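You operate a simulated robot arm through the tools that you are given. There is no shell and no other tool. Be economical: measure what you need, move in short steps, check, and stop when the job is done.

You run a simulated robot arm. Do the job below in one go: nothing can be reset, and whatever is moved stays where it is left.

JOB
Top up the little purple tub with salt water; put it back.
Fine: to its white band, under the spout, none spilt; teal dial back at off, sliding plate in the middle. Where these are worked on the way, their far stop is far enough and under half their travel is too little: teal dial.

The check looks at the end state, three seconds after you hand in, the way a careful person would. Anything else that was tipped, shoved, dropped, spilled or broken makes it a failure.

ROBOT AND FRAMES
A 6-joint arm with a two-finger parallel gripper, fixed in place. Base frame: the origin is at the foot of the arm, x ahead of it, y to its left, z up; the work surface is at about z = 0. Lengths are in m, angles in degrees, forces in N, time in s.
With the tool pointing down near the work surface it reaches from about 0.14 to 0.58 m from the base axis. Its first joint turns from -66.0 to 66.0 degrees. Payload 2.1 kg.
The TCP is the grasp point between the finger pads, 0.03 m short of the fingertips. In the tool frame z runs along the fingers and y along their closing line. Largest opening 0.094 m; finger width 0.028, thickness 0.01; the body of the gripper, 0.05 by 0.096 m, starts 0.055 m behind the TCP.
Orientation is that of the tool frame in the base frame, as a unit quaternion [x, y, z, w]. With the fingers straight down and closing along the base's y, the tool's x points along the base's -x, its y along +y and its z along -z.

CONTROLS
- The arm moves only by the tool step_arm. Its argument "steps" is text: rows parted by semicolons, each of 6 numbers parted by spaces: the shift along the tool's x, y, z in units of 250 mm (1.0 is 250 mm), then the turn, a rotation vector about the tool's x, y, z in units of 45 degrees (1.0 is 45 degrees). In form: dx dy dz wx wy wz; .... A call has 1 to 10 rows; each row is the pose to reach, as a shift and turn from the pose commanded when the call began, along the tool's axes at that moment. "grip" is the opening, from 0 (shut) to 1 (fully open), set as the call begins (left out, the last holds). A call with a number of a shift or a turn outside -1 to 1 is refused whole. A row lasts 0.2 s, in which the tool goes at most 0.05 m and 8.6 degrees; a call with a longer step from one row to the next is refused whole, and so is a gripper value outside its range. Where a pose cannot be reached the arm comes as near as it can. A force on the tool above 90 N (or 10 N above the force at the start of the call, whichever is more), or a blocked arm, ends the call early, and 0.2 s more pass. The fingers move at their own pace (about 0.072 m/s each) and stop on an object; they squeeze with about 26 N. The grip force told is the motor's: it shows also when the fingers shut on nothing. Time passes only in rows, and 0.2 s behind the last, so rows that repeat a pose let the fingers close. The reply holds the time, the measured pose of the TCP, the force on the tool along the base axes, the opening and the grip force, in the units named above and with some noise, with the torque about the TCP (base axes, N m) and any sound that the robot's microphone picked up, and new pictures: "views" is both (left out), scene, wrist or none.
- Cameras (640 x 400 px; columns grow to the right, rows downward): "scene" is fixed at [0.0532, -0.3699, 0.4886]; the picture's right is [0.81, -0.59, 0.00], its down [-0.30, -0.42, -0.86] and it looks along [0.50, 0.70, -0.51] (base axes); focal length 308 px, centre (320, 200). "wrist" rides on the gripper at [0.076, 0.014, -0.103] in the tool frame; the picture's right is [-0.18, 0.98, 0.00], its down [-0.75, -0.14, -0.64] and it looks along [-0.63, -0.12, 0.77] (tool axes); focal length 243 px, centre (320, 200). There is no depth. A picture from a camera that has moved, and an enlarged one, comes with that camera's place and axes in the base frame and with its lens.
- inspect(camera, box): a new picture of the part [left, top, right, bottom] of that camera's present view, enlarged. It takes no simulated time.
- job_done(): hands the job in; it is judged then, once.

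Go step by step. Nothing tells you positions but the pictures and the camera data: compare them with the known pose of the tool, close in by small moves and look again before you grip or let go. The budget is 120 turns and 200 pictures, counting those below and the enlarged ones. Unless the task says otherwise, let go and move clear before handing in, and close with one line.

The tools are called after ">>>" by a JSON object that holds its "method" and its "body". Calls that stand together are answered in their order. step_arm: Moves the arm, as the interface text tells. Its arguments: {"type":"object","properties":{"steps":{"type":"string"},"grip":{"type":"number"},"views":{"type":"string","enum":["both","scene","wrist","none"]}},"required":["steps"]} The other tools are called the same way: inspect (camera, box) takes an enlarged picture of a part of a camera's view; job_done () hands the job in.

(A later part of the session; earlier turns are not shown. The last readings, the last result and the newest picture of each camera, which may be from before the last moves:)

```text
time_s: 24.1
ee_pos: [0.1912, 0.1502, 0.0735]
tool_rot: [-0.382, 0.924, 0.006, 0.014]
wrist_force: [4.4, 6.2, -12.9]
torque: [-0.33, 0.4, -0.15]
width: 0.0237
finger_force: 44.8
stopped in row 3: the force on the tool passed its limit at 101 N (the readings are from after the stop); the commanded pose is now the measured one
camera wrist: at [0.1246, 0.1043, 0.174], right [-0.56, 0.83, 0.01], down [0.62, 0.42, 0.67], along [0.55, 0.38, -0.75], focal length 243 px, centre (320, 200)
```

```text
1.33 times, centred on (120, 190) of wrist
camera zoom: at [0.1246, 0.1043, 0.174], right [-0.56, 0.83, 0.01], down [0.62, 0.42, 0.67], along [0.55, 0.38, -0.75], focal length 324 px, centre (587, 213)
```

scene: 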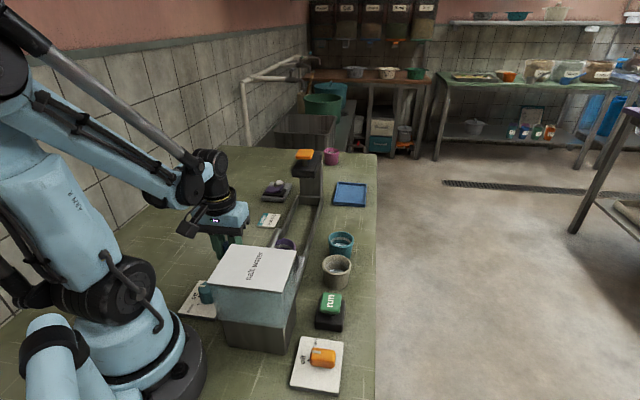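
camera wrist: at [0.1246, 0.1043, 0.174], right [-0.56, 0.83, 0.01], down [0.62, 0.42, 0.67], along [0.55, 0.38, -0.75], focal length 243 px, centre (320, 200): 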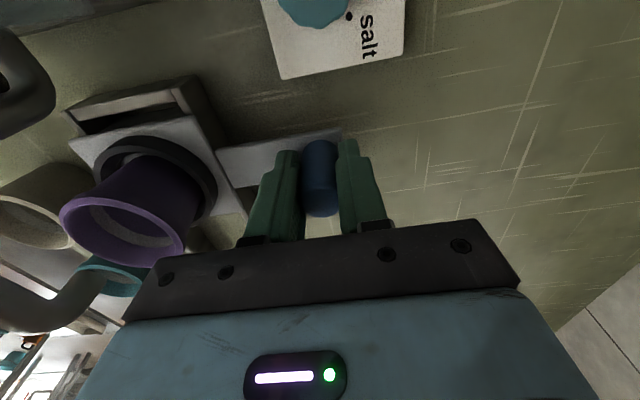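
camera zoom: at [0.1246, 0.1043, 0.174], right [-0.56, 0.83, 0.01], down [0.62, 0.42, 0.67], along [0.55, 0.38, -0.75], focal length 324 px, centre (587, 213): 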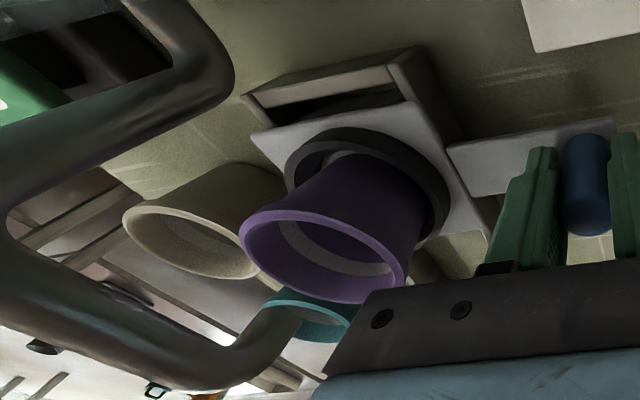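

The plate has reached its stop, giving about 0.13 m of travel. I'll release the handle, undo the slight tilt, rise, and look down at the spout and tub alignment.

>>> {"method": "step_arm", "body": {"steps": "0 0 0 0 0 0; 0 0 0 0 0 0; 0 0 0 0 0.0387 0; 0 0 -0.15 0 0.0387 0; 0 0 -0.33 0 0.0387 0; 0 0 -0.5 0 0.0387 0; 0 0 -0.68 0 0.0387 0; -0.06 -0.15 -0.74 0 0.0387 0; -0.12 -0.3 -0.74 0 0.0387 0; -0.167 -0.45 -0.74 0 0.0387 0", "grip": 0.6}}

>>> {"method": "inspect", "body": {"camera": "wrist", "box": [240, 0, 440, 140]}}

```text
time_s: 26.3
ee_pos: [0.2973, 0.0987, 0.2609]
tool_rot: [-0.384, 0.924, 0.0, 0.0]
wrist_force: [-0.2, -0.1, -0.2]
torque: [-0.02, -0.02, -0.01]
width: 0.0565
finger_force: 0.0
camera wrist: at [0.2336, 0.0537, 0.3634], right [-0.57, 0.82, 0.0], down [0.63, 0.43, 0.64], along [0.53, 0.36, -0.77], focal length 243 px, centre (320, 200)
```

scene: 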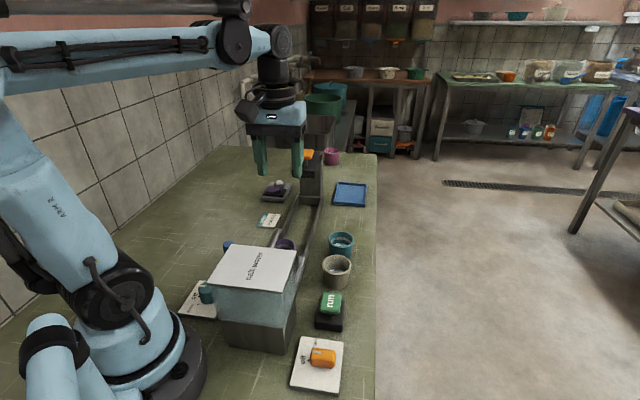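
wrist: 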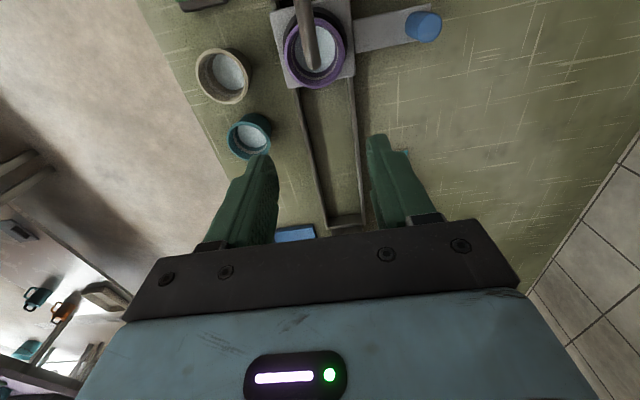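

```text
2.86 times, centred on (340, 70) of wrist
camera zoom: at [0.2336, 0.0537, 0.3634], right [-0.57, 0.82, 0.0], down [0.63, 0.43, 0.64], along [0.53, 0.36, -0.77], focal length 693 px, centre (263, 571)
```

zoom: 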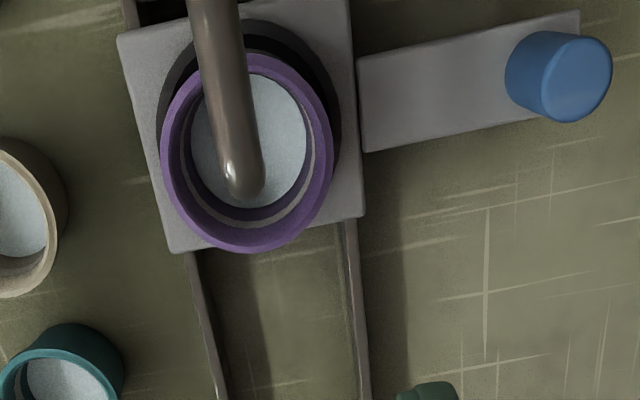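

The spout is well centred over the tub. Next is the teal dial at roughly (0.12, 0.09). I'll turn the tool to yaw -45° so the camera sits away from the tank, and view it.

>>> {"method": "step_arm", "body": {"steps": "0.04 0.07 0 0 0 0.17; 0.09 0.14 0 0 0 0.34; 0.13 0.22 0 0 0 0.51; 0.18 0.3 0 0 0 0.68; 0.23 0.38 0 0 0 0.85; 0.27 0.447 0 0 0 1", "views": "none"}}

>>> {"method": "step_arm", "body": {"steps": "0 0 0 0 0 0.17; 0 0 0 0 0 0.34; 0 0 0 0 0 0.51; 0 0 0 0 0 0.68; 0 0 0 0 0 0.85; 0 0 0 0 0 1; 0 0 0 0 0 1"}}

>>> {"method": "inspect", "body": {"camera": "wrist", "box": [200, 0, 400, 140]}}

```text
time_s: 27.7
ee_pos: [0.1694, 0.13, 0.26]
tool_rot: [0.0, 1.0, 0.0, 0.0]
wrist_force: [-0.4, -0.7, -0.1]
torque: [-0.01, -0.02, -0.01]
width: 0.0561
finger_force: 0.0
```

```text
time_s: 29.3
ee_pos: [0.1701, 0.1279, 0.2612]
tool_rot: [0.383, 0.924, -0.001, 0.0]
wrist_force: [0.2, -0.7, -0.5]
torque: [0.0, 0.02, -0.04]
width: 0.0565
finger_force: 0.0
camera wrist: at [0.1263, 0.1918, 0.3626], right [0.83, 0.56, 0.0], down [0.43, -0.63, 0.64], along [0.36, -0.53, -0.77], focal length 243 px, centre (320, 200)
```

scene: 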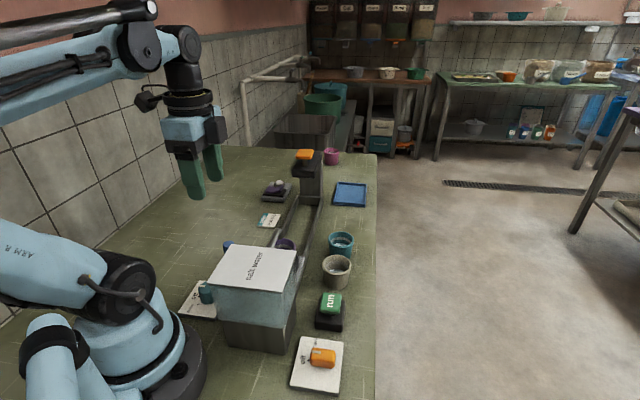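
wrist: 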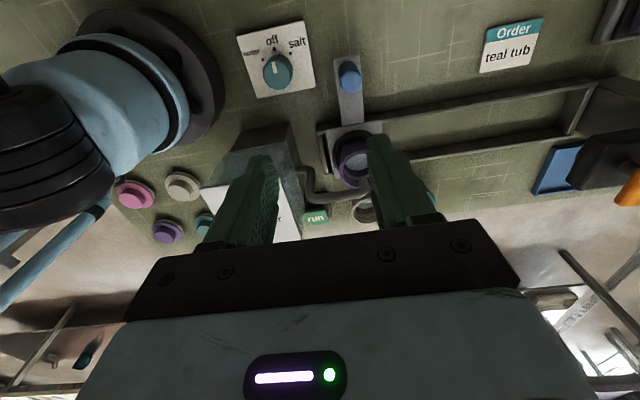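

```text
2.86 times, centred on (300, 70) of wrist
camera zoom: at [0.1263, 0.1918, 0.3626], right [0.83, 0.56, 0.0], down [0.43, -0.63, 0.64], along [0.36, -0.53, -0.77], focal length 693 px, centre (377, 571)
```

zoom: 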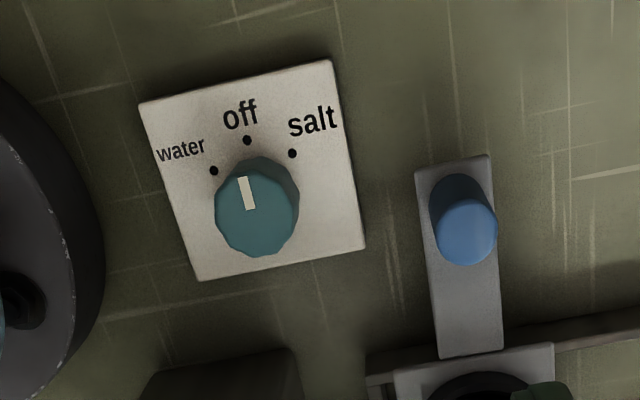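

The teal dial has three marks: "water" (left), "off" and "salt" (right). There are also some coloured discs near the tank. I'll enlarge those and the orange dial before deciding.

>>> {"method": "inspect", "body": {"camera": "wrist", "box": [90, 130, 330, 280]}}

>>> {"method": "inspect", "body": {"camera": "scene", "box": [280, 280, 360, 400]}}

>>> {"method": "inspect", "body": {"camera": "scene", "box": [170, 235, 310, 365]}}

```text
2.67 times, centred on (210, 205) of wrist
camera zoom: at [0.1263, 0.1918, 0.3626], right [0.83, 0.56, 0.0], down [0.43, -0.63, 0.64], along [0.36, -0.53, -0.77], focal length 647 px, centre (613, 187)
```

zoom: 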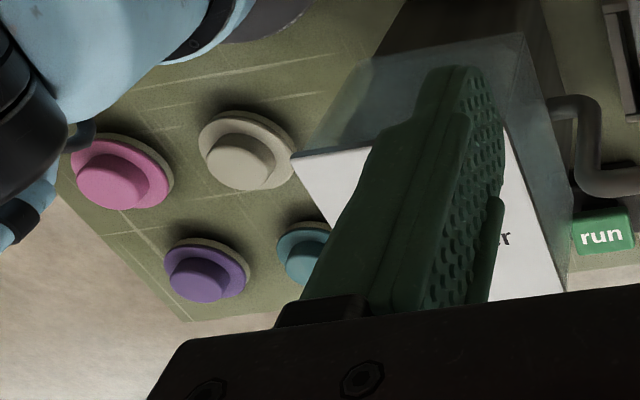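

```text
3.33 times, centred on (320, 340) of scene
camera zoom: at [0.0532, -0.3699, 0.4886], right [0.81, -0.59, 0.0], down [-0.3, -0.42, -0.86], along [0.5, 0.7, -0.51], focal length 1026 px, centre (320, -267)
```

zoom: 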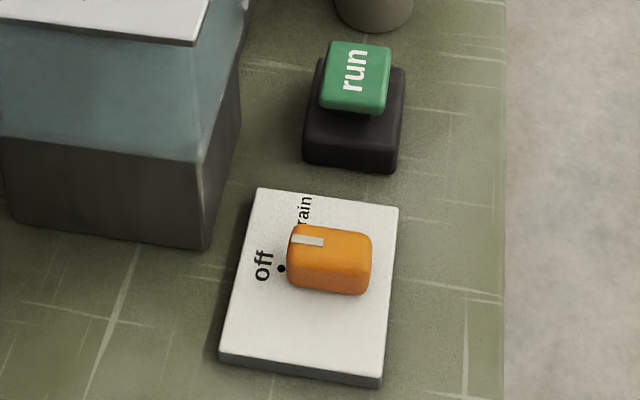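

```text
3.08 times, centred on (240, 300) of scene
camera zoom: at [0.0532, -0.3699, 0.4886], right [0.81, -0.59, 0.0], down [-0.3, -0.42, -0.86], along [0.5, 0.7, -0.51], focal length 947 px, centre (566, -108)
```

zoom: 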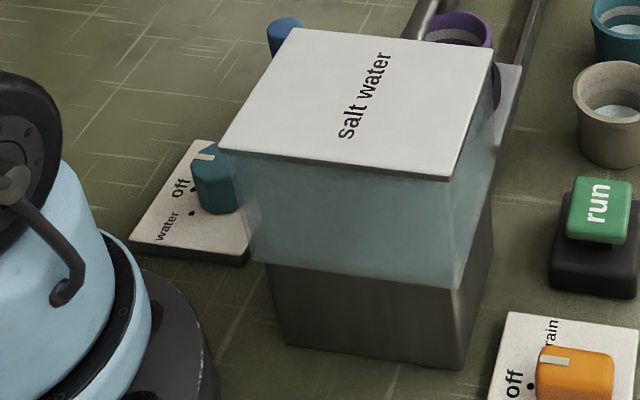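

The discs are just lids and the orange dial is a drain, so none of those are needed. Salt water means the "salt" mark, which is clockwise from above by about 55°. The dial axis is at about (0.122, 0.1055). I'll hover above it.

>>> {"method": "step_arm", "body": {"steps": "0.02 -0.05 0.05 0 0 0; 0.04 -0.1 0.15 0 0 0; 0.06 -0.15 0.28 0 0 0; 0.072 -0.199 0.4 0 0 0; 0.072 -0.199 0.5 0 0 0; 0.072 -0.199 0.5 0 0 0"}}

>>> {"method": "inspect", "body": {"camera": "wrist", "box": [220, 60, 420, 220]}}

```text
time_s: 30.7
ee_pos: [0.1212, 0.1066, 0.1359]
tool_rot: [0.383, 0.924, -0.001, 0.0]
wrist_force: [0.1, -0.7, 0.3]
torque: [-0.04, -0.02, 0.0]
width: 0.0564
finger_force: 0.1
camera wrist: at [0.0787, 0.17, 0.2366], right [0.82, 0.57, 0.0], down [0.43, -0.63, 0.64], along [0.36, -0.53, -0.77], focal length 243 px, centre (320, 200)
```

scene: 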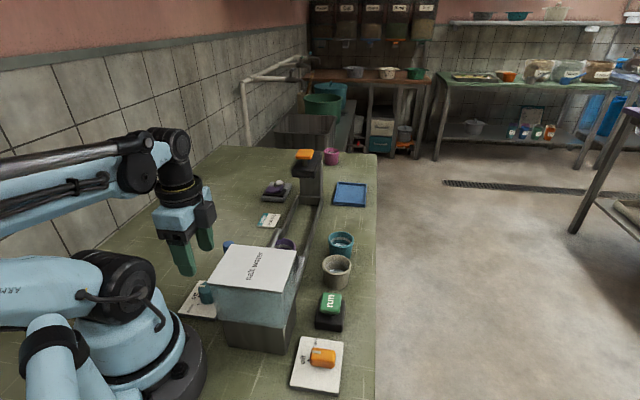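
wrist: 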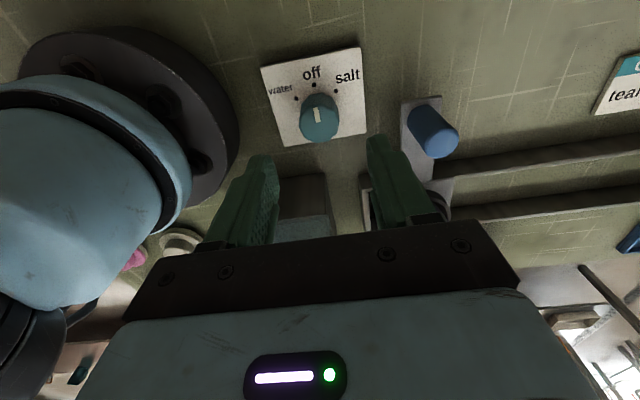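

```text
2.50 times, centred on (320, 140) of wrist
camera zoom: at [0.0787, 0.17, 0.2366], right [0.82, 0.57, 0.0], down [0.43, -0.63, 0.64], along [0.36, -0.53, -0.77], focal length 606 px, centre (320, 350)
```

zoom: 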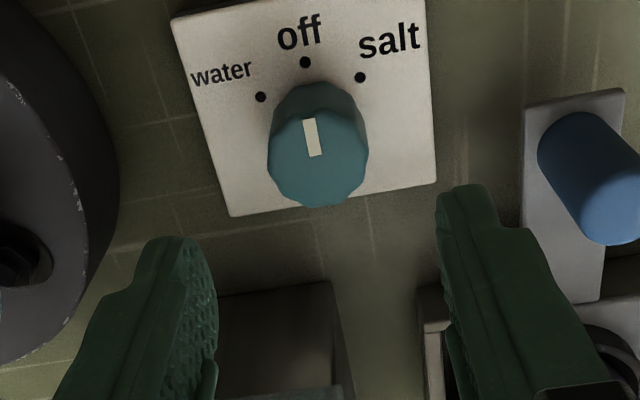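

The dial is centred under the TCP. I'll descend straight onto it.

>>> {"method": "step_arm", "body": {"steps": "0.002 -0.002 0.12 0 0 0; 0.002 -0.002 0.24 0 0 0; 0.002 -0.002 0.34 0 0 0; 0.002 -0.002 0.34 0 0 0"}}

>>> {"method": "inspect", "body": {"camera": "scene", "box": [140, 240, 240, 330]}}

```text
time_s: 31.7
ee_pos: [0.1188, 0.1055, 0.0508]
tool_rot: [0.383, 0.924, -0.001, -0.001]
wrist_force: [-0.4, 0.4, 0.1]
torque: [0.05, 0.0, -0.01]
width: 0.0564
finger_force: 0.0
camera wrist: at [0.0764, 0.1689, 0.1519], right [0.82, 0.57, 0.0], down [0.43, -0.63, 0.64], along [0.36, -0.53, -0.77], focal length 243 px, centre (320, 200)
```

scene: 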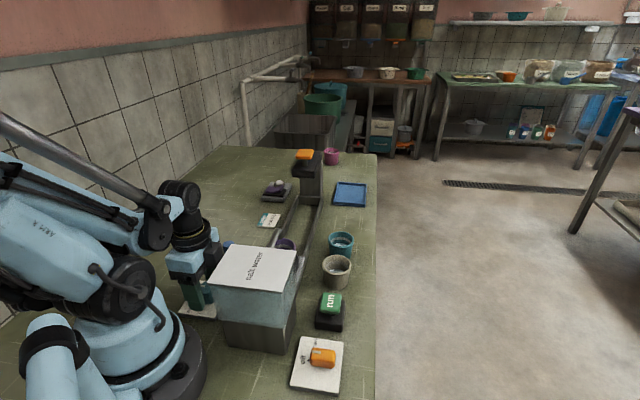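
wrist: 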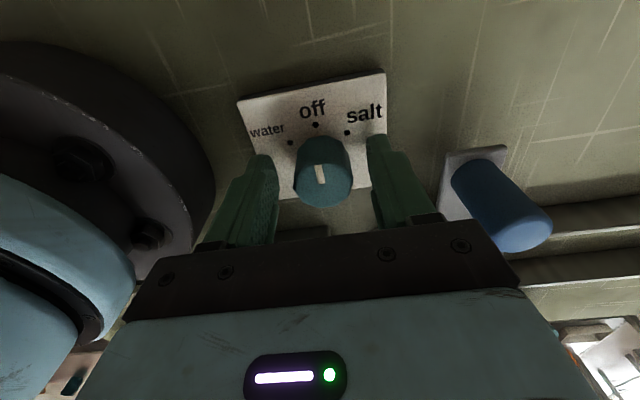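

```text
4.44 times, centred on (190, 285) of scene
camera zoom: at [0.0532, -0.3699, 0.4886], right [0.81, -0.59, 0.0], down [-0.3, -0.42, -0.86], along [0.5, 0.7, -0.51], focal length 1368 px, centre (898, -178)
```

zoom: 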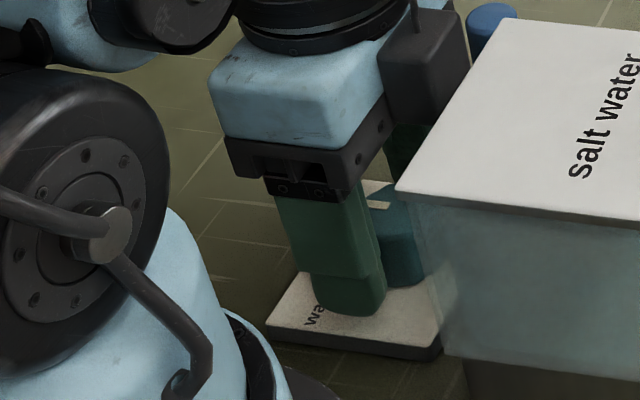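

The knob is centred, so I'll close on it and take a reference look at the tub level.

>>> {"method": "step_arm", "body": {"steps": "0 0 0 0 0 0; 0 0 0 0 0 0; 0 0 0 0 0 0", "grip": 0.15, "views": "wrist"}}

>>> {"method": "inspect", "body": {"camera": "scene", "box": [260, 210, 320, 260]}}

```text
time_s: 32.5
ee_pos: [0.1208, 0.1061, 0.0487]
tool_rot: [0.383, 0.924, 0.0, 0.0]
wrist_force: [8.7, 8.6, -15.1]
torque: [0.36, -0.24, 0.04]
width: 0.0331
finger_force: 45.3
camera wrist: at [0.0767, 0.1691, 0.1521], right [0.82, 0.57, 0.0], down [0.43, -0.63, 0.64], along [0.36, -0.53, -0.77], focal length 243 px, centre (320, 200)
```

wrist: 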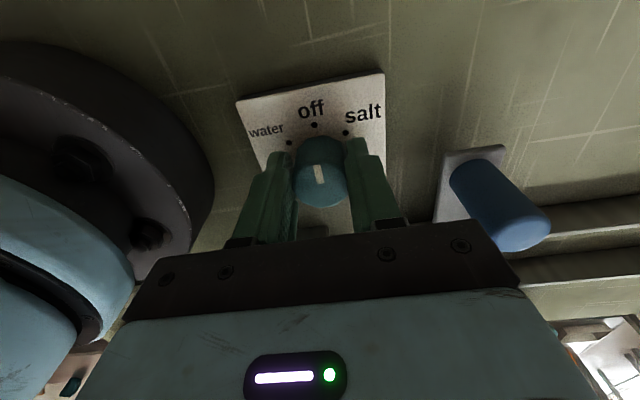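

```text
8.00 times, centred on (290, 235) of scene
camera zoom: at [0.0533, -0.3699, 0.4886], right [0.81, -0.59, 0.0], down [-0.3, -0.42, -0.86], along [0.5, 0.7, -0.51], focal length 2462 px, centre (560, -80)
```

zoom: 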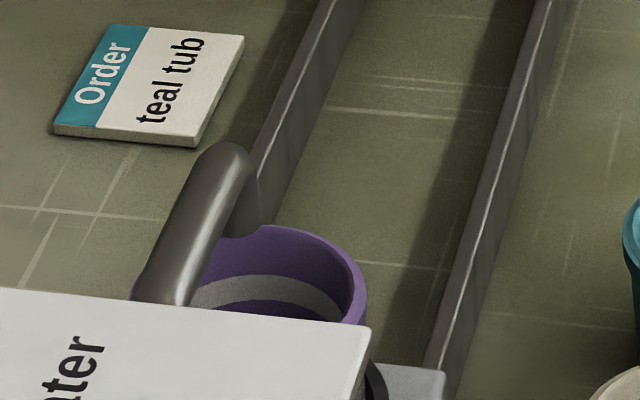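

The reference view shows the purple wall below the white band, with water not yet visible. I'll turn the dial clockwise 45° toward "salt" and watch.

>>> {"method": "step_arm", "body": {"steps": "0 0 0 0 0 0.17; 0 0 0 0 0 0.34; 0 0 0 0 0 0.51; 0 0 0 0 0 0.68; 0 0 0 0 0 0.85; 0 0 0 0 0 1"}}

>>> {"method": "inspect", "body": {"camera": "scene", "box": [260, 210, 320, 260]}}

```text
time_s: 33.9
ee_pos: [0.1239, 0.1075, 0.0511]
tool_rot: [0.708, 0.706, 0.006, 0.004]
wrist_force: [39.8, 7.0, -29.4]
torque: [0.42, -1.04, 0.15]
width: 0.0332
finger_force: 45.6
camera wrist: at [0.1367, 0.1821, 0.1534], right [0.98, -0.19, 0.01], down [-0.15, -0.76, 0.64], along [-0.11, -0.63, -0.77], focal length 243 px, centre (320, 200)
```

scene: 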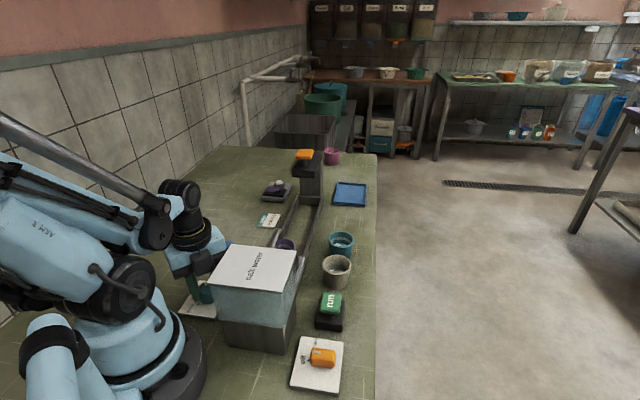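
wrist: 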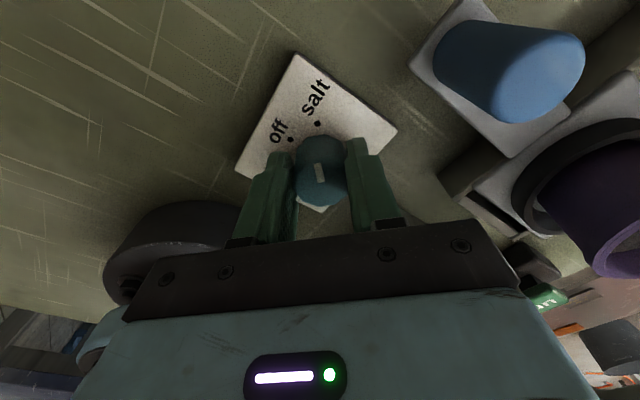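

```text
8.00 times, centred on (290, 235) of scene
camera zoom: at [0.0533, -0.3699, 0.4886], right [0.81, -0.59, 0.0], down [-0.3, -0.42, -0.86], along [0.5, 0.7, -0.51], focal length 2462 px, centre (560, -80)
```

zoom: 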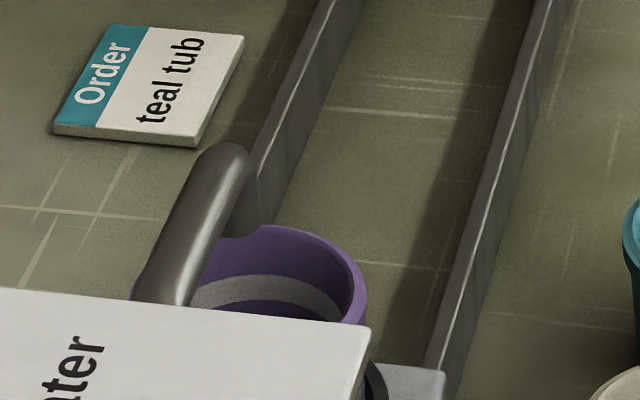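

No flow yet, and the pointer is almost on the salt dot. I'll ease the side load and turn the last few degrees.

>>> {"method": "step_arm", "body": {"steps": "0 0.003 0.002 0 0 0.1; 0 0.003 0.002 0 0 0.2; 0 0.003 0.002 0 0 0.2"}}

>>> {"method": "inspect", "body": {"camera": "scene", "box": [260, 210, 320, 260]}}

>>> {"method": "inspect", "body": {"camera": "wrist", "box": [240, 50, 400, 210]}}

```text
time_s: 34.7
ee_pos: [0.1248, 0.1072, 0.0508]
tool_rot: [0.76, 0.65, 0.007, 0.002]
wrist_force: [38.4, 8.4, 15.9]
torque: [-0.02, -1.09, 0.51]
width: 0.0331
finger_force: 45.1
camera wrist: at [0.149, 0.1789, 0.1536], right [0.94, -0.34, 0.01], down [-0.27, -0.72, 0.64], along [-0.21, -0.6, -0.77], focal length 243 px, centre (320, 200)
```

scene: 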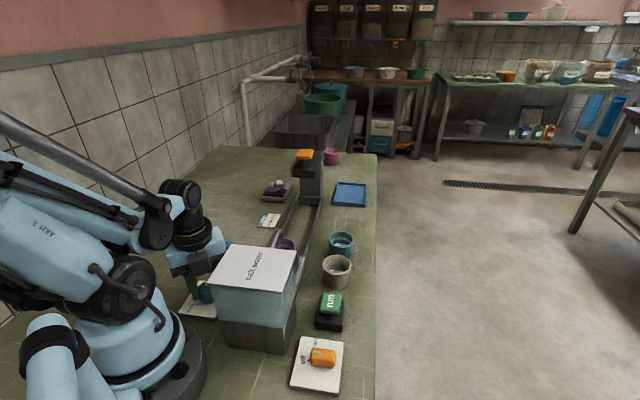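
wrist: 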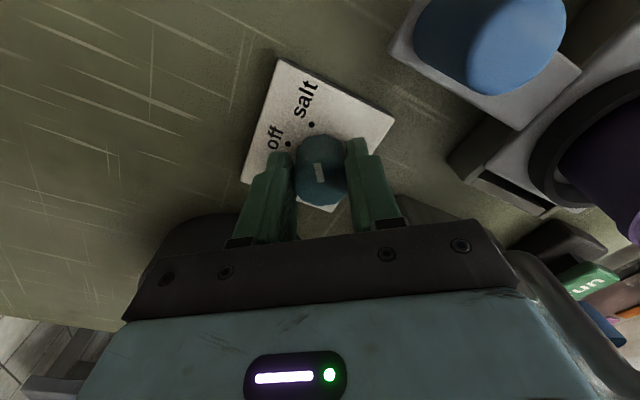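

```text
8.00 times, centred on (290, 235) of scene
camera zoom: at [0.0532, -0.3699, 0.4886], right [0.81, -0.59, 0.0], down [-0.3, -0.42, -0.86], along [0.5, 0.7, -0.51], focal length 2462 px, centre (560, -80)
```

zoom: 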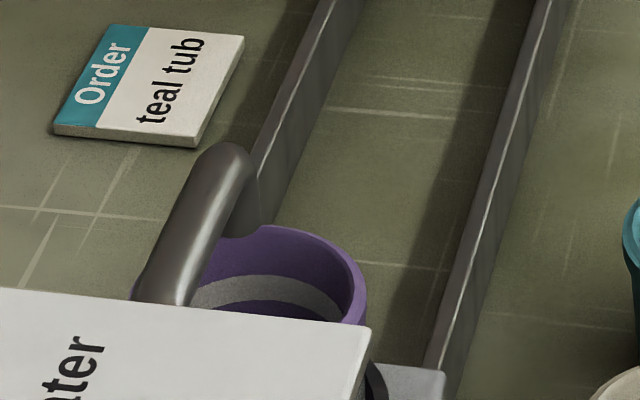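

```text
2.50 times, centred on (320, 130) of wrist
camera zoom: at [0.149, 0.1789, 0.1536], right [0.94, -0.34, 0.01], down [-0.27, -0.72, 0.64], along [-0.21, -0.6, -0.77], focal length 606 px, centre (320, 375)
```

zoom: 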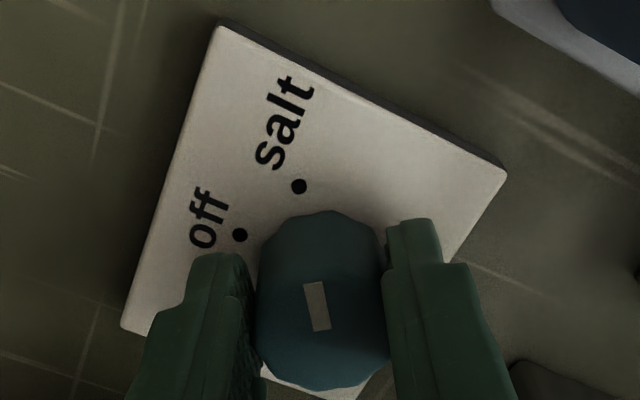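

The pointer is on "salt" at its stop and there's no flow, so "run" must start it. I'll release the dial and rise, checking that the dial stays put.

>>> {"method": "step_arm", "body": {"steps": "0 0 0 0 0 0; 0 0 0 0 0 0; 0 0 0 0 0 0; 0 0 -0.12 0 0 0; 0 0 -0.28 0 0 0; 0 0 -0.45 0 0 0; 0 0 -0.62 0 0 0; 0 0 -0.78 0 0 0; 0 0 -0.78 0 0 0", "grip": 0.6}}

>>> {"method": "inspect", "body": {"camera": "scene", "box": [260, 210, 320, 260]}}

>>> {"method": "inspect", "body": {"camera": "wrist", "box": [240, 0, 400, 130]}}

```text
time_s: 36.7
ee_pos: [0.1213, 0.1026, 0.2486]
tool_rot: [0.76, 0.65, 0.0, -0.001]
wrist_force: [-0.5, 0.4, 0.4]
torque: [0.04, 0.03, -0.02]
width: 0.0564
finger_force: 0.0
camera wrist: at [0.148, 0.1751, 0.3501], right [0.94, -0.34, 0.0], down [-0.26, -0.72, 0.64], along [-0.22, -0.61, -0.77], focal length 243 px, centre (320, 200)
```

scene: 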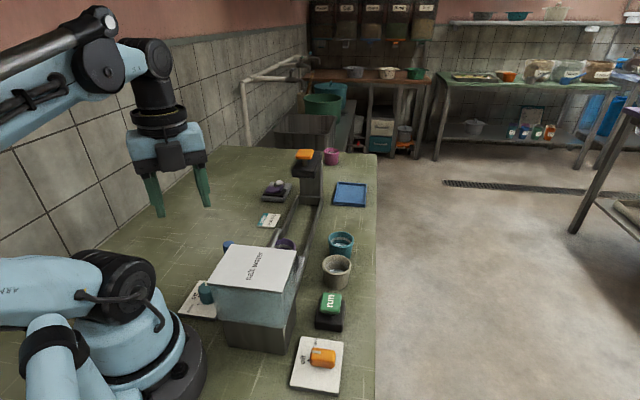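
wrist: 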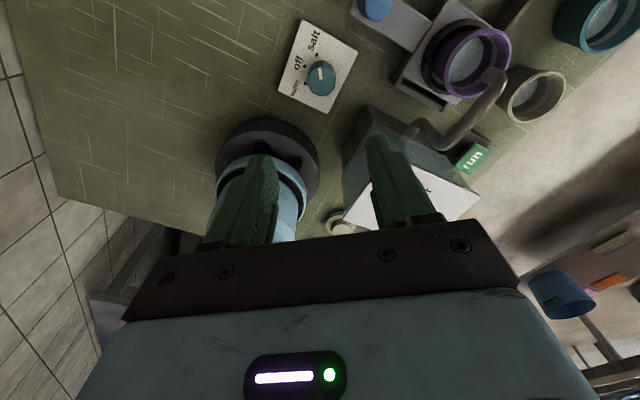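

```text
8.00 times, centred on (290, 235) of scene
camera zoom: at [0.0532, -0.3699, 0.4886], right [0.81, -0.59, 0.0], down [-0.3, -0.42, -0.86], along [0.5, 0.7, -0.51], focal length 2462 px, centre (560, -80)
```

zoom: 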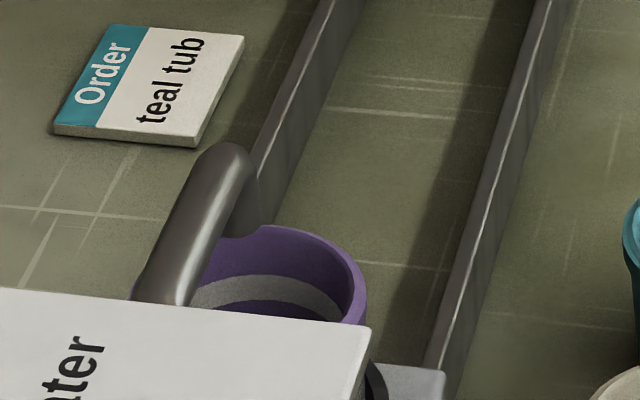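

```text
3.08 times, centred on (320, 65) of wrist
camera zoom: at [0.148, 0.1751, 0.3501], right [0.94, -0.34, 0.0], down [-0.26, -0.72, 0.64], along [-0.22, -0.61, -0.77], focal length 746 px, centre (320, 615)
```

zoom: 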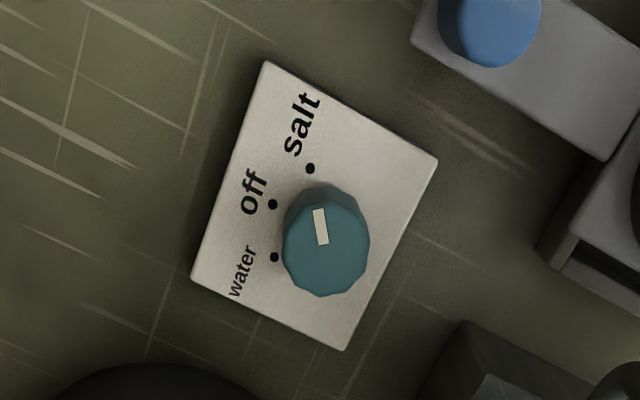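

The dial stays on "salt". The run button is at about (0.288, -0.067). I'll turn back to yaw 45° and move above it, passing high over the tank.

>>> {"method": "step_arm", "body": {"steps": "0 0 0 0 0 -0.18; 0 0 0 0 0 -0.36; 0 0 0 0 0 -0.54; 0 0 0 0 0 -0.72; 0 0 0 0 0 -0.9; 0 0 0 0 0 -1", "views": "none"}}

>>> {"method": "step_arm", "body": {"steps": "0 0 0 0 0 -0.18; 0 0 0 0 0 -0.36; 0 0 0 0 0 -0.54; 0 0 0 0 0 -0.72; 0 0 0 0 0 -0.9; 0 0 0 0 0 -1", "views": "none"}}

>>> {"method": "step_arm", "body": {"steps": "0 0 0 0 0 -0.18; 0 0 0 0 0 -0.36; 0 0 0 0 0 -0.54; 0 0 0 0 0 -0.72; 0 0 0 0 0 -0.9; 0 0 0 0 0 -1", "grip": 0, "views": "none"}}

>>> {"method": "step_arm", "body": {"steps": "0 -0.16 0 0 0 0; 0 -0.33 0 0 0 0; -0.02 -0.5 0 0 0 -0.1; -0.03 -0.67 0 0 0 -0.2; -0.04 -0.82 0 0 0 -0.2; -0.04 -0.959 0 0 0 -0.2; -0.04 -0.959 0 0 0 -0.2"}}

```text
time_s: 38.1
ee_pos: [0.1206, 0.1057, 0.244]
tool_rot: [0.452, 0.892, -0.001, 0.0]
wrist_force: [0.1, -0.7, 0.2]
torque: [-0.01, 0.0, 0.03]
width: 0.0564
finger_force: 0.3
```

```text
time_s: 39.5
ee_pos: [0.1224, 0.1047, 0.2452]
tool_rot: [0.077, 0.997, 0.0, 0.001]
wrist_force: [0.2, 0.0, 0.4]
torque: [-0.02, -0.01, -0.02]
width: 0.0563
finger_force: 0.1
```

```text
time_s: 40.9
ee_pos: [0.1195, 0.1062, 0.2451]
tool_rot: [-0.31, 0.951, 0.0, -0.001]
wrist_force: [-0.3, 0.3, -0.2]
torque: [-0.01, -0.02, 0.03]
width: 0.0
finger_force: 26.2
```

```text
time_s: 42.5
ee_pos: [0.2708, -0.0827, 0.2451]
tool_rot: [-0.384, 0.923, -0.001, -0.001]
wrist_force: [0.4, -0.3, 0.0]
torque: [-0.02, 0.0, -0.02]
width: 0.0001
finger_force: 26.2
camera wrist: at [0.2063, -0.1274, 0.3469], right [-0.57, 0.82, 0.0], down [0.63, 0.43, 0.64], along [0.53, 0.36, -0.77], focal length 243 px, centre (320, 200)
```

scene: 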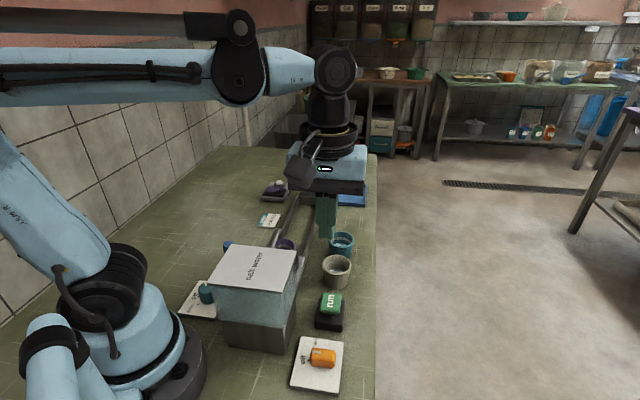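
wrist: 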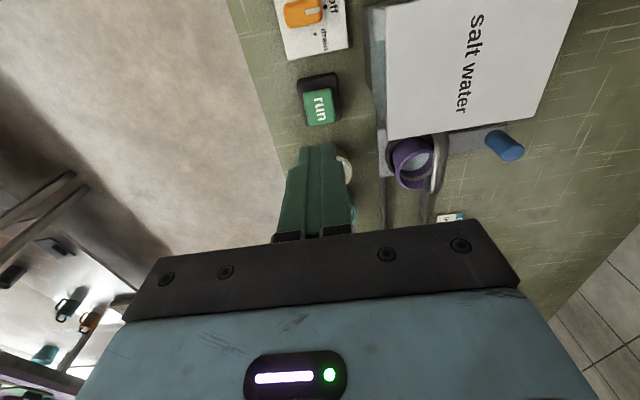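

The button is at about (0.2915, -0.071). I'll bring the closed fingertips down to just above it.

>>> {"method": "step_arm", "body": {"steps": "-0.089 -0.045 0.05 0 0 0; -0.089 -0.045 0.2 0 0 0; -0.089 -0.045 0.38 0 0 0; -0.089 -0.045 0.5 0 0 0; -0.089 -0.045 0.57 0 0 0; -0.089 -0.045 0.57 0 0 0"}}

>>> {"method": "inspect", "body": {"camera": "scene", "box": [240, 200, 370, 340]}}

```text
time_s: 43.9
ee_pos: [0.2916, -0.0757, 0.1032]
tool_rot: [-0.384, 0.923, 0.0, 0.0]
wrist_force: [-0.1, -0.4, -0.3]
torque: [-0.03, -0.01, -0.01]
width: 0.0
finger_force: 26.4
camera wrist: at [0.2289, -0.1203, 0.2047], right [-0.57, 0.82, 0.0], down [0.63, 0.43, 0.64], along [0.53, 0.36, -0.77], focal length 243 px, centre (320, 200)
```

scene: 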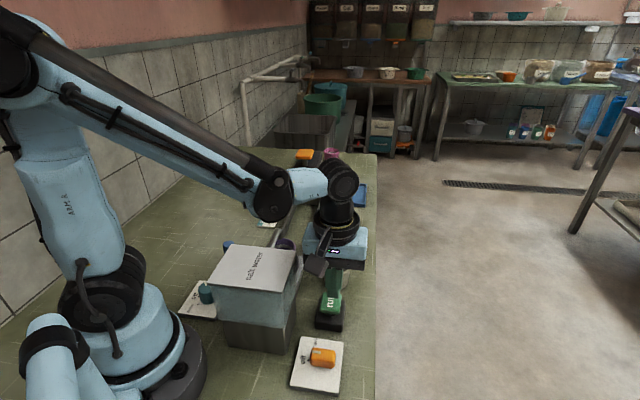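
wrist: 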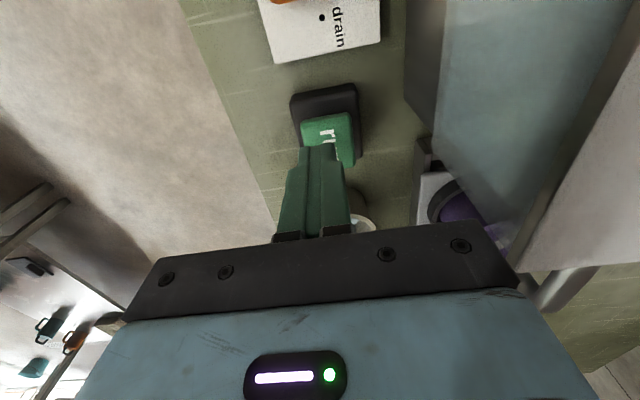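

```text
2.86 times, centred on (305, 270) of scene
camera zoom: at [0.0532, -0.3699, 0.4886], right [0.81, -0.59, 0.0], down [-0.3, -0.42, -0.86], along [0.5, 0.7, -0.51], focal length 879 px, centre (363, 0)
```

zoom: 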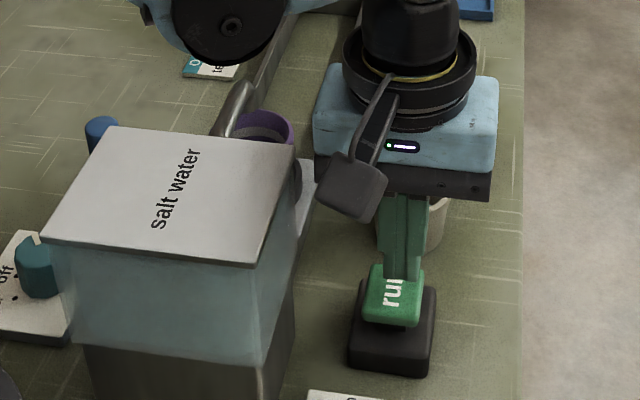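

The tips are slightly past the button centre, and the tub is still visible in the scene view. I'll shift back 5 mm and lower until contact.

>>> {"method": "step_arm", "body": {"steps": "0.016 0.01 0 0 0 0; 0.016 0.01 0.03 0 0 0; 0.016 0.01 0.05 0 0 0; 0.016 0.01 0.05 0 0 0", "views": "none"}}

>>> {"method": "inspect", "body": {"camera": "scene", "box": [240, 200, 370, 340]}}

```text
time_s: 44.9
ee_pos: [0.2888, -0.0771, 0.0909]
tool_rot: [-0.382, 0.924, -0.001, -0.002]
wrist_force: [-0.1, 0.4, -0.2]
torque: [0.01, 0.04, -0.02]
width: 0.0
finger_force: 25.9
```

```text
2.86 times, centred on (305, 270) of scene
camera zoom: at [0.0532, -0.3699, 0.4886], right [0.81, -0.59, 0.0], down [-0.3, -0.42, -0.86], along [0.5, 0.7, -0.51], focal length 879 px, centre (363, 0)
```

zoom: 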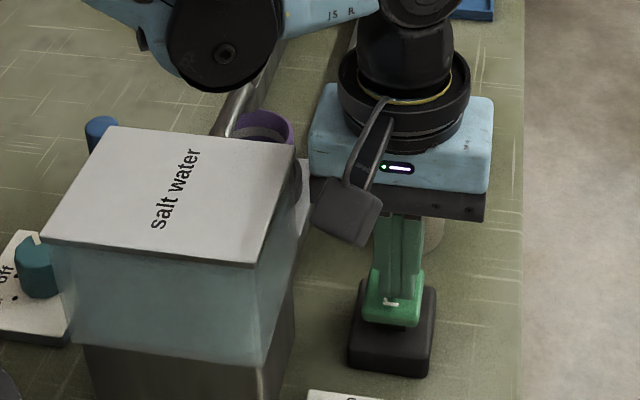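

Centred, no contact yet. I'll lower in small steps.

>>> {"method": "step_arm", "body": {"steps": "0 0 0.016 0 0 0; 0 0 0.024 0 0 0", "views": "none"}}

>>> {"method": "inspect", "body": {"camera": "scene", "box": [260, 210, 320, 260]}}

```text
time_s: 45.5
ee_pos: [0.2892, -0.0765, 0.0849]
tool_rot: [-0.382, 0.924, 0.0, -0.001]
wrist_force: [-0.3, 1.2, -0.9]
torque: [0.02, 0.02, -0.02]
width: 0.0
finger_force: 26.0
```

```text
8.00 times, centred on (290, 235) of scene
camera zoom: at [0.0532, -0.3699, 0.4886], right [0.81, -0.59, 0.0], down [-0.3, -0.42, -0.86], along [0.5, 0.7, -0.51], focal length 2462 px, centre (560, -80)
```

zoom: 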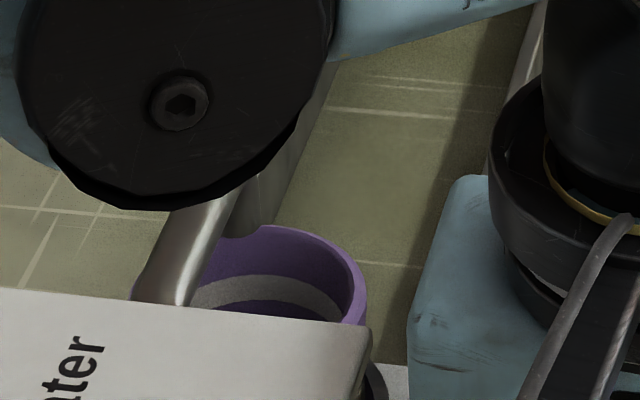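

>>> {"method": "step_arm", "body": {"steps": "0 0 0.01 0 0 0; 0 0 0.02 0 0 0", "views": "none"}}

>>> {"method": "inspect", "body": {"camera": "scene", "box": [250, 210, 350, 330]}}

```text
time_s: 46.1
ee_pos: [0.2886, -0.078, 0.0803]
tool_rot: [-0.382, 0.924, -0.001, 0.0]
wrist_force: [-0.3, -0.6, 0.1]
torque: [-0.04, 0.01, 0.01]
width: 0.0001
finger_force: 25.9
```

```text
3.33 times, centred on (300, 270) of scene
camera zoom: at [0.0532, -0.3699, 0.4886], right [0.81, -0.59, 0.0], down [-0.3, -0.42, -0.86], along [0.5, 0.7, -0.51], focal length 1026 px, centre (387, -33)
```

zoom: 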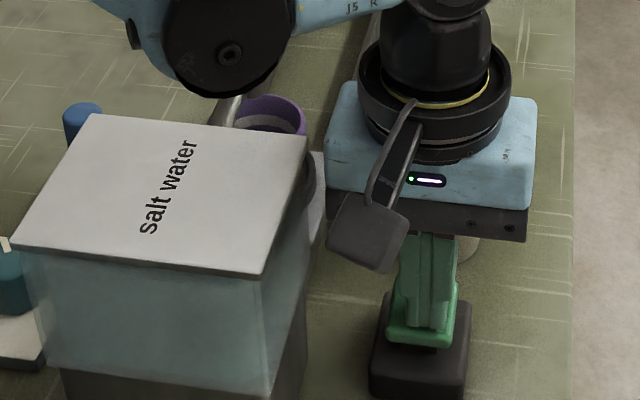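

>>> {"method": "step_arm", "body": {"steps": "-0.012 0 0.01 0 0 0; -0.012 0 0.016 0 0 0", "views": "none"}}

>>> {"method": "inspect", "body": {"camera": "scene", "box": [250, 210, 350, 330]}}

```text
time_s: 46.7
ee_pos: [0.2899, -0.0735, 0.0755]
tool_rot: [-0.382, 0.924, 0.0, 0.0]
wrist_force: [0.4, 0.4, 0.7]
torque: [0.01, -0.01, -0.04]
width: 0.0
finger_force: 26.4
```

```text
3.33 times, centred on (300, 270) of scene
camera zoom: at [0.0532, -0.3699, 0.4886], right [0.81, -0.59, 0.0], down [-0.3, -0.42, -0.86], along [0.5, 0.7, -0.51], focal length 1026 px, centre (387, -33)
```

zoom: 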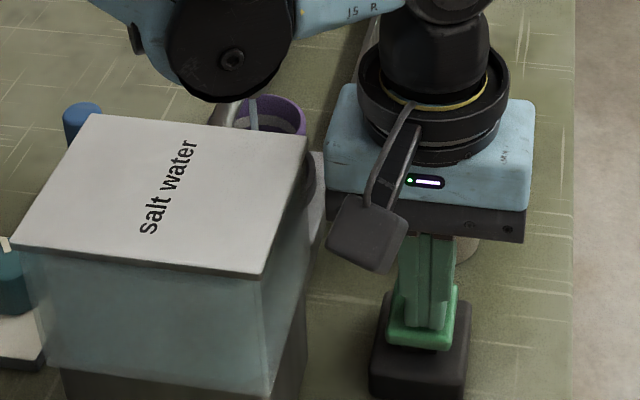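

Water is flowing while the button is pressed. I'll hold for a short moment and check the level.

>>> {"method": "step_arm", "body": {"steps": "0 0 0 0 0 0", "views": "none"}}

>>> {"method": "inspect", "body": {"camera": "scene", "box": [270, 220, 320, 260]}}

```text
time_s: 47.1
ee_pos: [0.2912, -0.0736, 0.0762]
tool_rot: [-0.383, 0.924, 0.0, 0.0]
wrist_force: [-0.4, 0.4, 0.0]
torque: [0.02, -0.04, 0.01]
width: 0.0
finger_force: 25.9
```

```text
10.00 times, centred on (295, 240) of scene
camera zoom: at [0.0532, -0.3699, 0.4886], right [0.81, -0.59, 0.0], down [-0.3, -0.42, -0.86], along [0.5, 0.7, -0.51], focal length 3078 px, centre (570, -200)
```

zoom: 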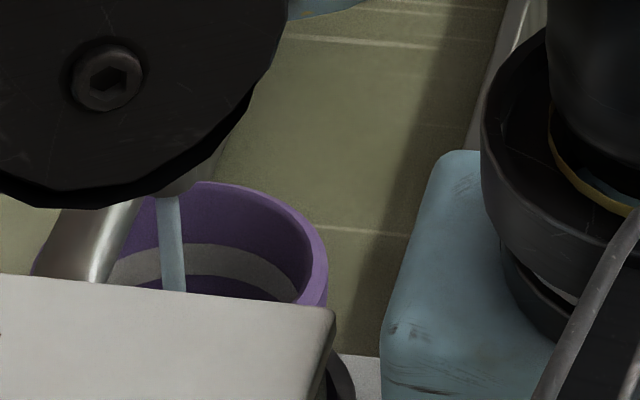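

>>> {"method": "step_arm", "body": {"steps": "0 0 0 0 0 0; 0 0 0 0 0 0", "views": "none"}}

>>> {"method": "inspect", "body": {"camera": "scene", "box": [270, 220, 320, 260]}}

>>> {"method": "inspect", "body": {"camera": "wrist", "box": [380, 100, 560, 260]}}

```text
time_s: 47.7
ee_pos: [0.2905, -0.074, 0.0758]
tool_rot: [-0.382, 0.924, 0.0, -0.001]
wrist_force: [0.1, -0.1, 0.3]
torque: [0.02, 0.01, -0.02]
width: 0.0
finger_force: 26.1
```

```text
10.00 times, centred on (295, 240) of scene
camera zoom: at [0.0532, -0.3699, 0.4886], right [0.81, -0.59, 0.0], down [-0.3, -0.42, -0.86], along [0.5, 0.7, -0.51], focal length 3078 px, centre (570, -200)
```

zoom: 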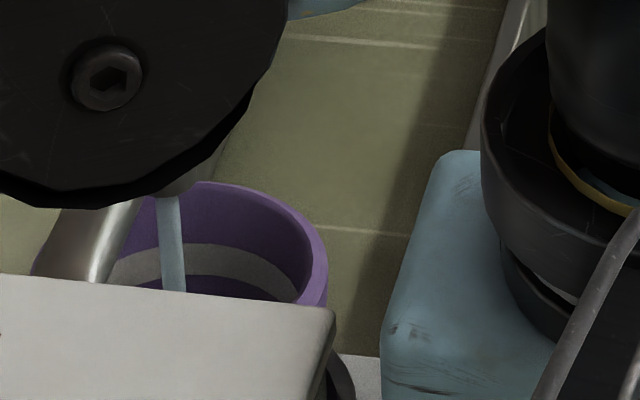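

```text
2.50 times, centred on (470, 180) of wrist
camera zoom: at [0.2271, -0.1181, 0.178], right [-0.57, 0.82, 0.0], down [0.63, 0.43, 0.64], along [0.53, 0.36, -0.77], focal length 606 px, centre (-55, 250)
```

zoom: 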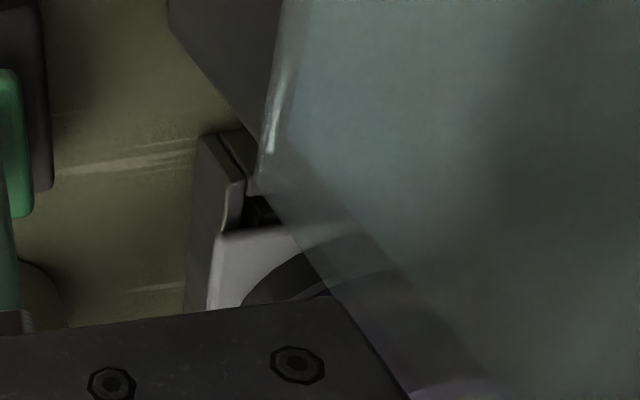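

>>> {"method": "step_arm", "body": {"steps": "0 0 0 0 0 0; 0 0 0 0 0 0; 0 0 0 0 0 0", "views": "none"}}

>>> {"method": "inspect", "body": {"camera": "scene", "box": [270, 220, 320, 260]}}

```text
time_s: 48.5
ee_pos: [0.2907, -0.074, 0.0749]
tool_rot: [-0.383, 0.924, -0.001, -0.001]
wrist_force: [0.1, 0.9, 0.7]
torque: [0.02, 0.01, 0.0]
width: 0.0
finger_force: 25.7
```

```text
10.00 times, centred on (295, 240) of scene
camera zoom: at [0.0532, -0.3699, 0.4886], right [0.81, -0.59, 0.0], down [-0.3, -0.42, -0.86], along [0.5, 0.7, -0.51], focal length 3078 px, centre (570, -200)
```

zoom: 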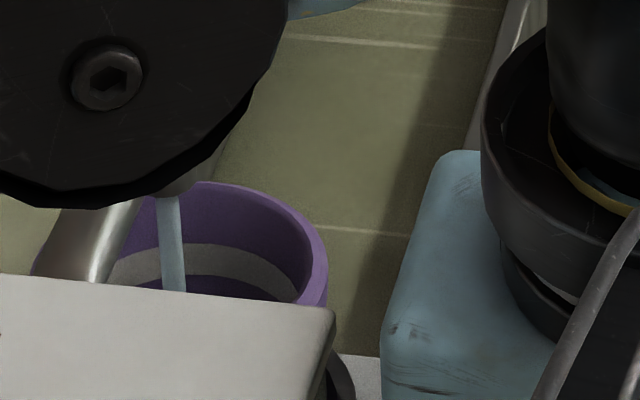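

>>> {"method": "step_arm", "body": {"steps": "0 0 0 0 0 0; 0 0 0 0 0 0; 0 0 0 0 0 0; 0 0 0 0 0 0", "views": "none"}}

>>> {"method": "inspect", "body": {"camera": "scene", "box": [270, 220, 320, 260]}}

```text
time_s: 49.5
ee_pos: [0.2897, -0.0729, 0.0768]
tool_rot: [-0.383, 0.924, -0.001, 0.0]
wrist_force: [0.7, -0.6, 0.4]
torque: [-0.01, 0.02, 0.04]
width: 0.0
finger_force: 25.6
```

```text
10.00 times, centred on (295, 240) of scene
camera zoom: at [0.0532, -0.3699, 0.4886], right [0.81, -0.59, 0.0], down [-0.3, -0.42, -0.86], along [0.5, 0.7, -0.51], focal length 3078 px, centre (570, -200)
```

zoom: 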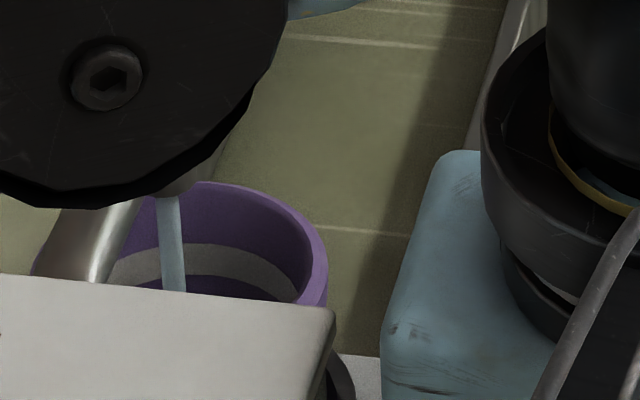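

>>> {"method": "step_arm", "body": {"steps": "0 0 0 0 0 0; 0 0 0 0 0 0; 0 0 0 0 0 0; 0 0 0 0 0 0", "views": "none"}}

>>> {"method": "inspect", "body": {"camera": "scene", "box": [270, 220, 320, 260]}}

```text
time_s: 50.5
ee_pos: [0.2899, -0.0722, 0.0755]
tool_rot: [-0.383, 0.924, -0.001, -0.001]
wrist_force: [-0.9, -0.3, 0.8]
torque: [0.02, -0.04, 0.01]
width: 0.0
finger_force: 25.8
```

```text
10.00 times, centred on (295, 240) of scene
camera zoom: at [0.0532, -0.3699, 0.4886], right [0.81, -0.59, 0.0], down [-0.3, -0.42, -0.86], along [0.5, 0.7, -0.51], focal length 3078 px, centre (570, -200)
```

zoom: 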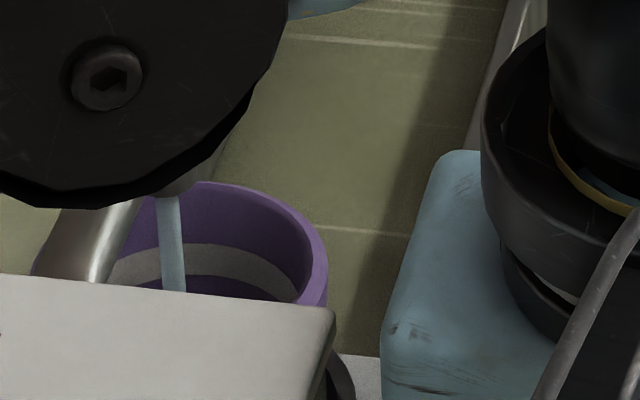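

I'll lift off the button briefly to learn whether the flow stops on release, so I can gauge the fill rate.

>>> {"method": "step_arm", "body": {"steps": "0 0 -0.08 0 0 0", "views": "none"}}

>>> {"method": "inspect", "body": {"camera": "scene", "box": [250, 210, 350, 330]}}

```text
time_s: 50.9
ee_pos: [0.2902, -0.0737, 0.0951]
tool_rot: [-0.382, 0.924, 0.0, -0.001]
wrist_force: [0.4, 0.6, 0.4]
torque: [0.02, 0.0, 0.02]
width: 0.0
finger_force: 26.2
```

```text
3.33 times, centred on (300, 270) of scene
camera zoom: at [0.0532, -0.3699, 0.4886], right [0.81, -0.59, 0.0], down [-0.3, -0.42, -0.86], along [0.5, 0.7, -0.51], focal length 1026 px, centre (387, -33)
```

zoom: 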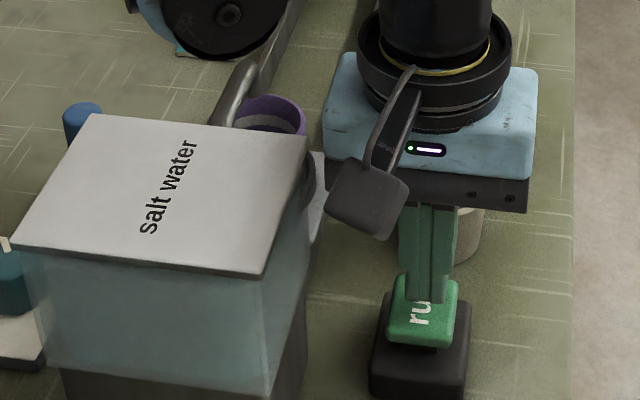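

It is hold-to-run and the flow stopped, after about 4 s on. I'll rise and look into the tub.

>>> {"method": "step_arm", "body": {"steps": "0 0 -0.15 0 0 0; 0 0 -0.33 0 0 0; 0 0 -0.5 0 0 0; 0 0 -0.6 0 0 0; 0 0 -0.6 0 0 0", "views": "wrist"}}

>>> {"method": "inspect", "body": {"camera": "wrist", "box": [370, 90, 490, 200]}}

```text
time_s: 52.1
ee_pos: [0.2893, -0.0741, 0.2459]
tool_rot: [-0.384, 0.924, -0.001, 0.0]
wrist_force: [0.2, -0.4, -0.3]
torque: [-0.01, -0.01, 0.0]
width: 0.0
finger_force: 26.0
camera wrist: at [0.2264, -0.1182, 0.347], right [-0.57, 0.82, 0.0], down [0.63, 0.43, 0.64], along [0.53, 0.36, -0.77], focal length 243 px, centre (320, 200)
```

wrist: 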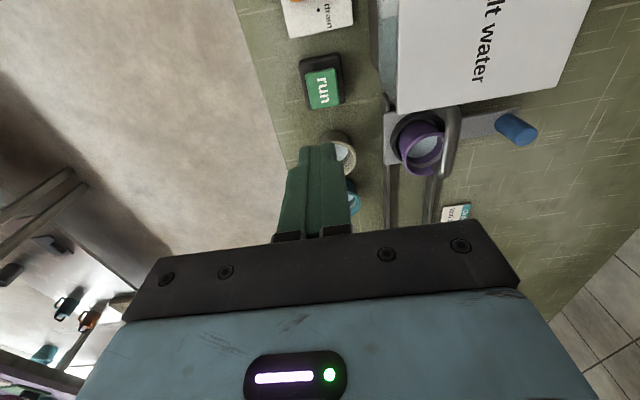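

```text
3.64 times, centred on (430, 145) of wrist
camera zoom: at [0.2264, -0.1182, 0.347], right [-0.57, 0.82, 0.0], down [0.63, 0.43, 0.64], along [0.53, 0.36, -0.77], focal length 882 px, centre (-80, 400)
```

zoom: 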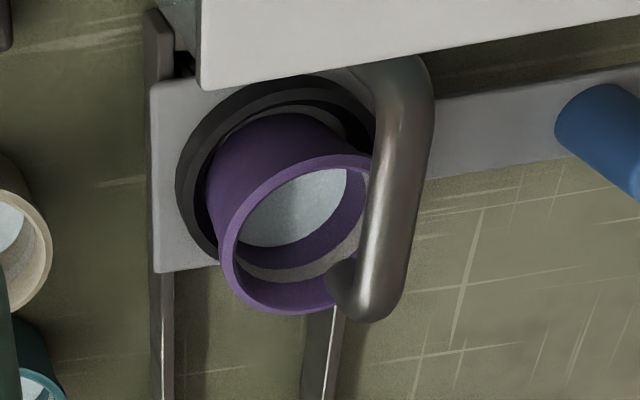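

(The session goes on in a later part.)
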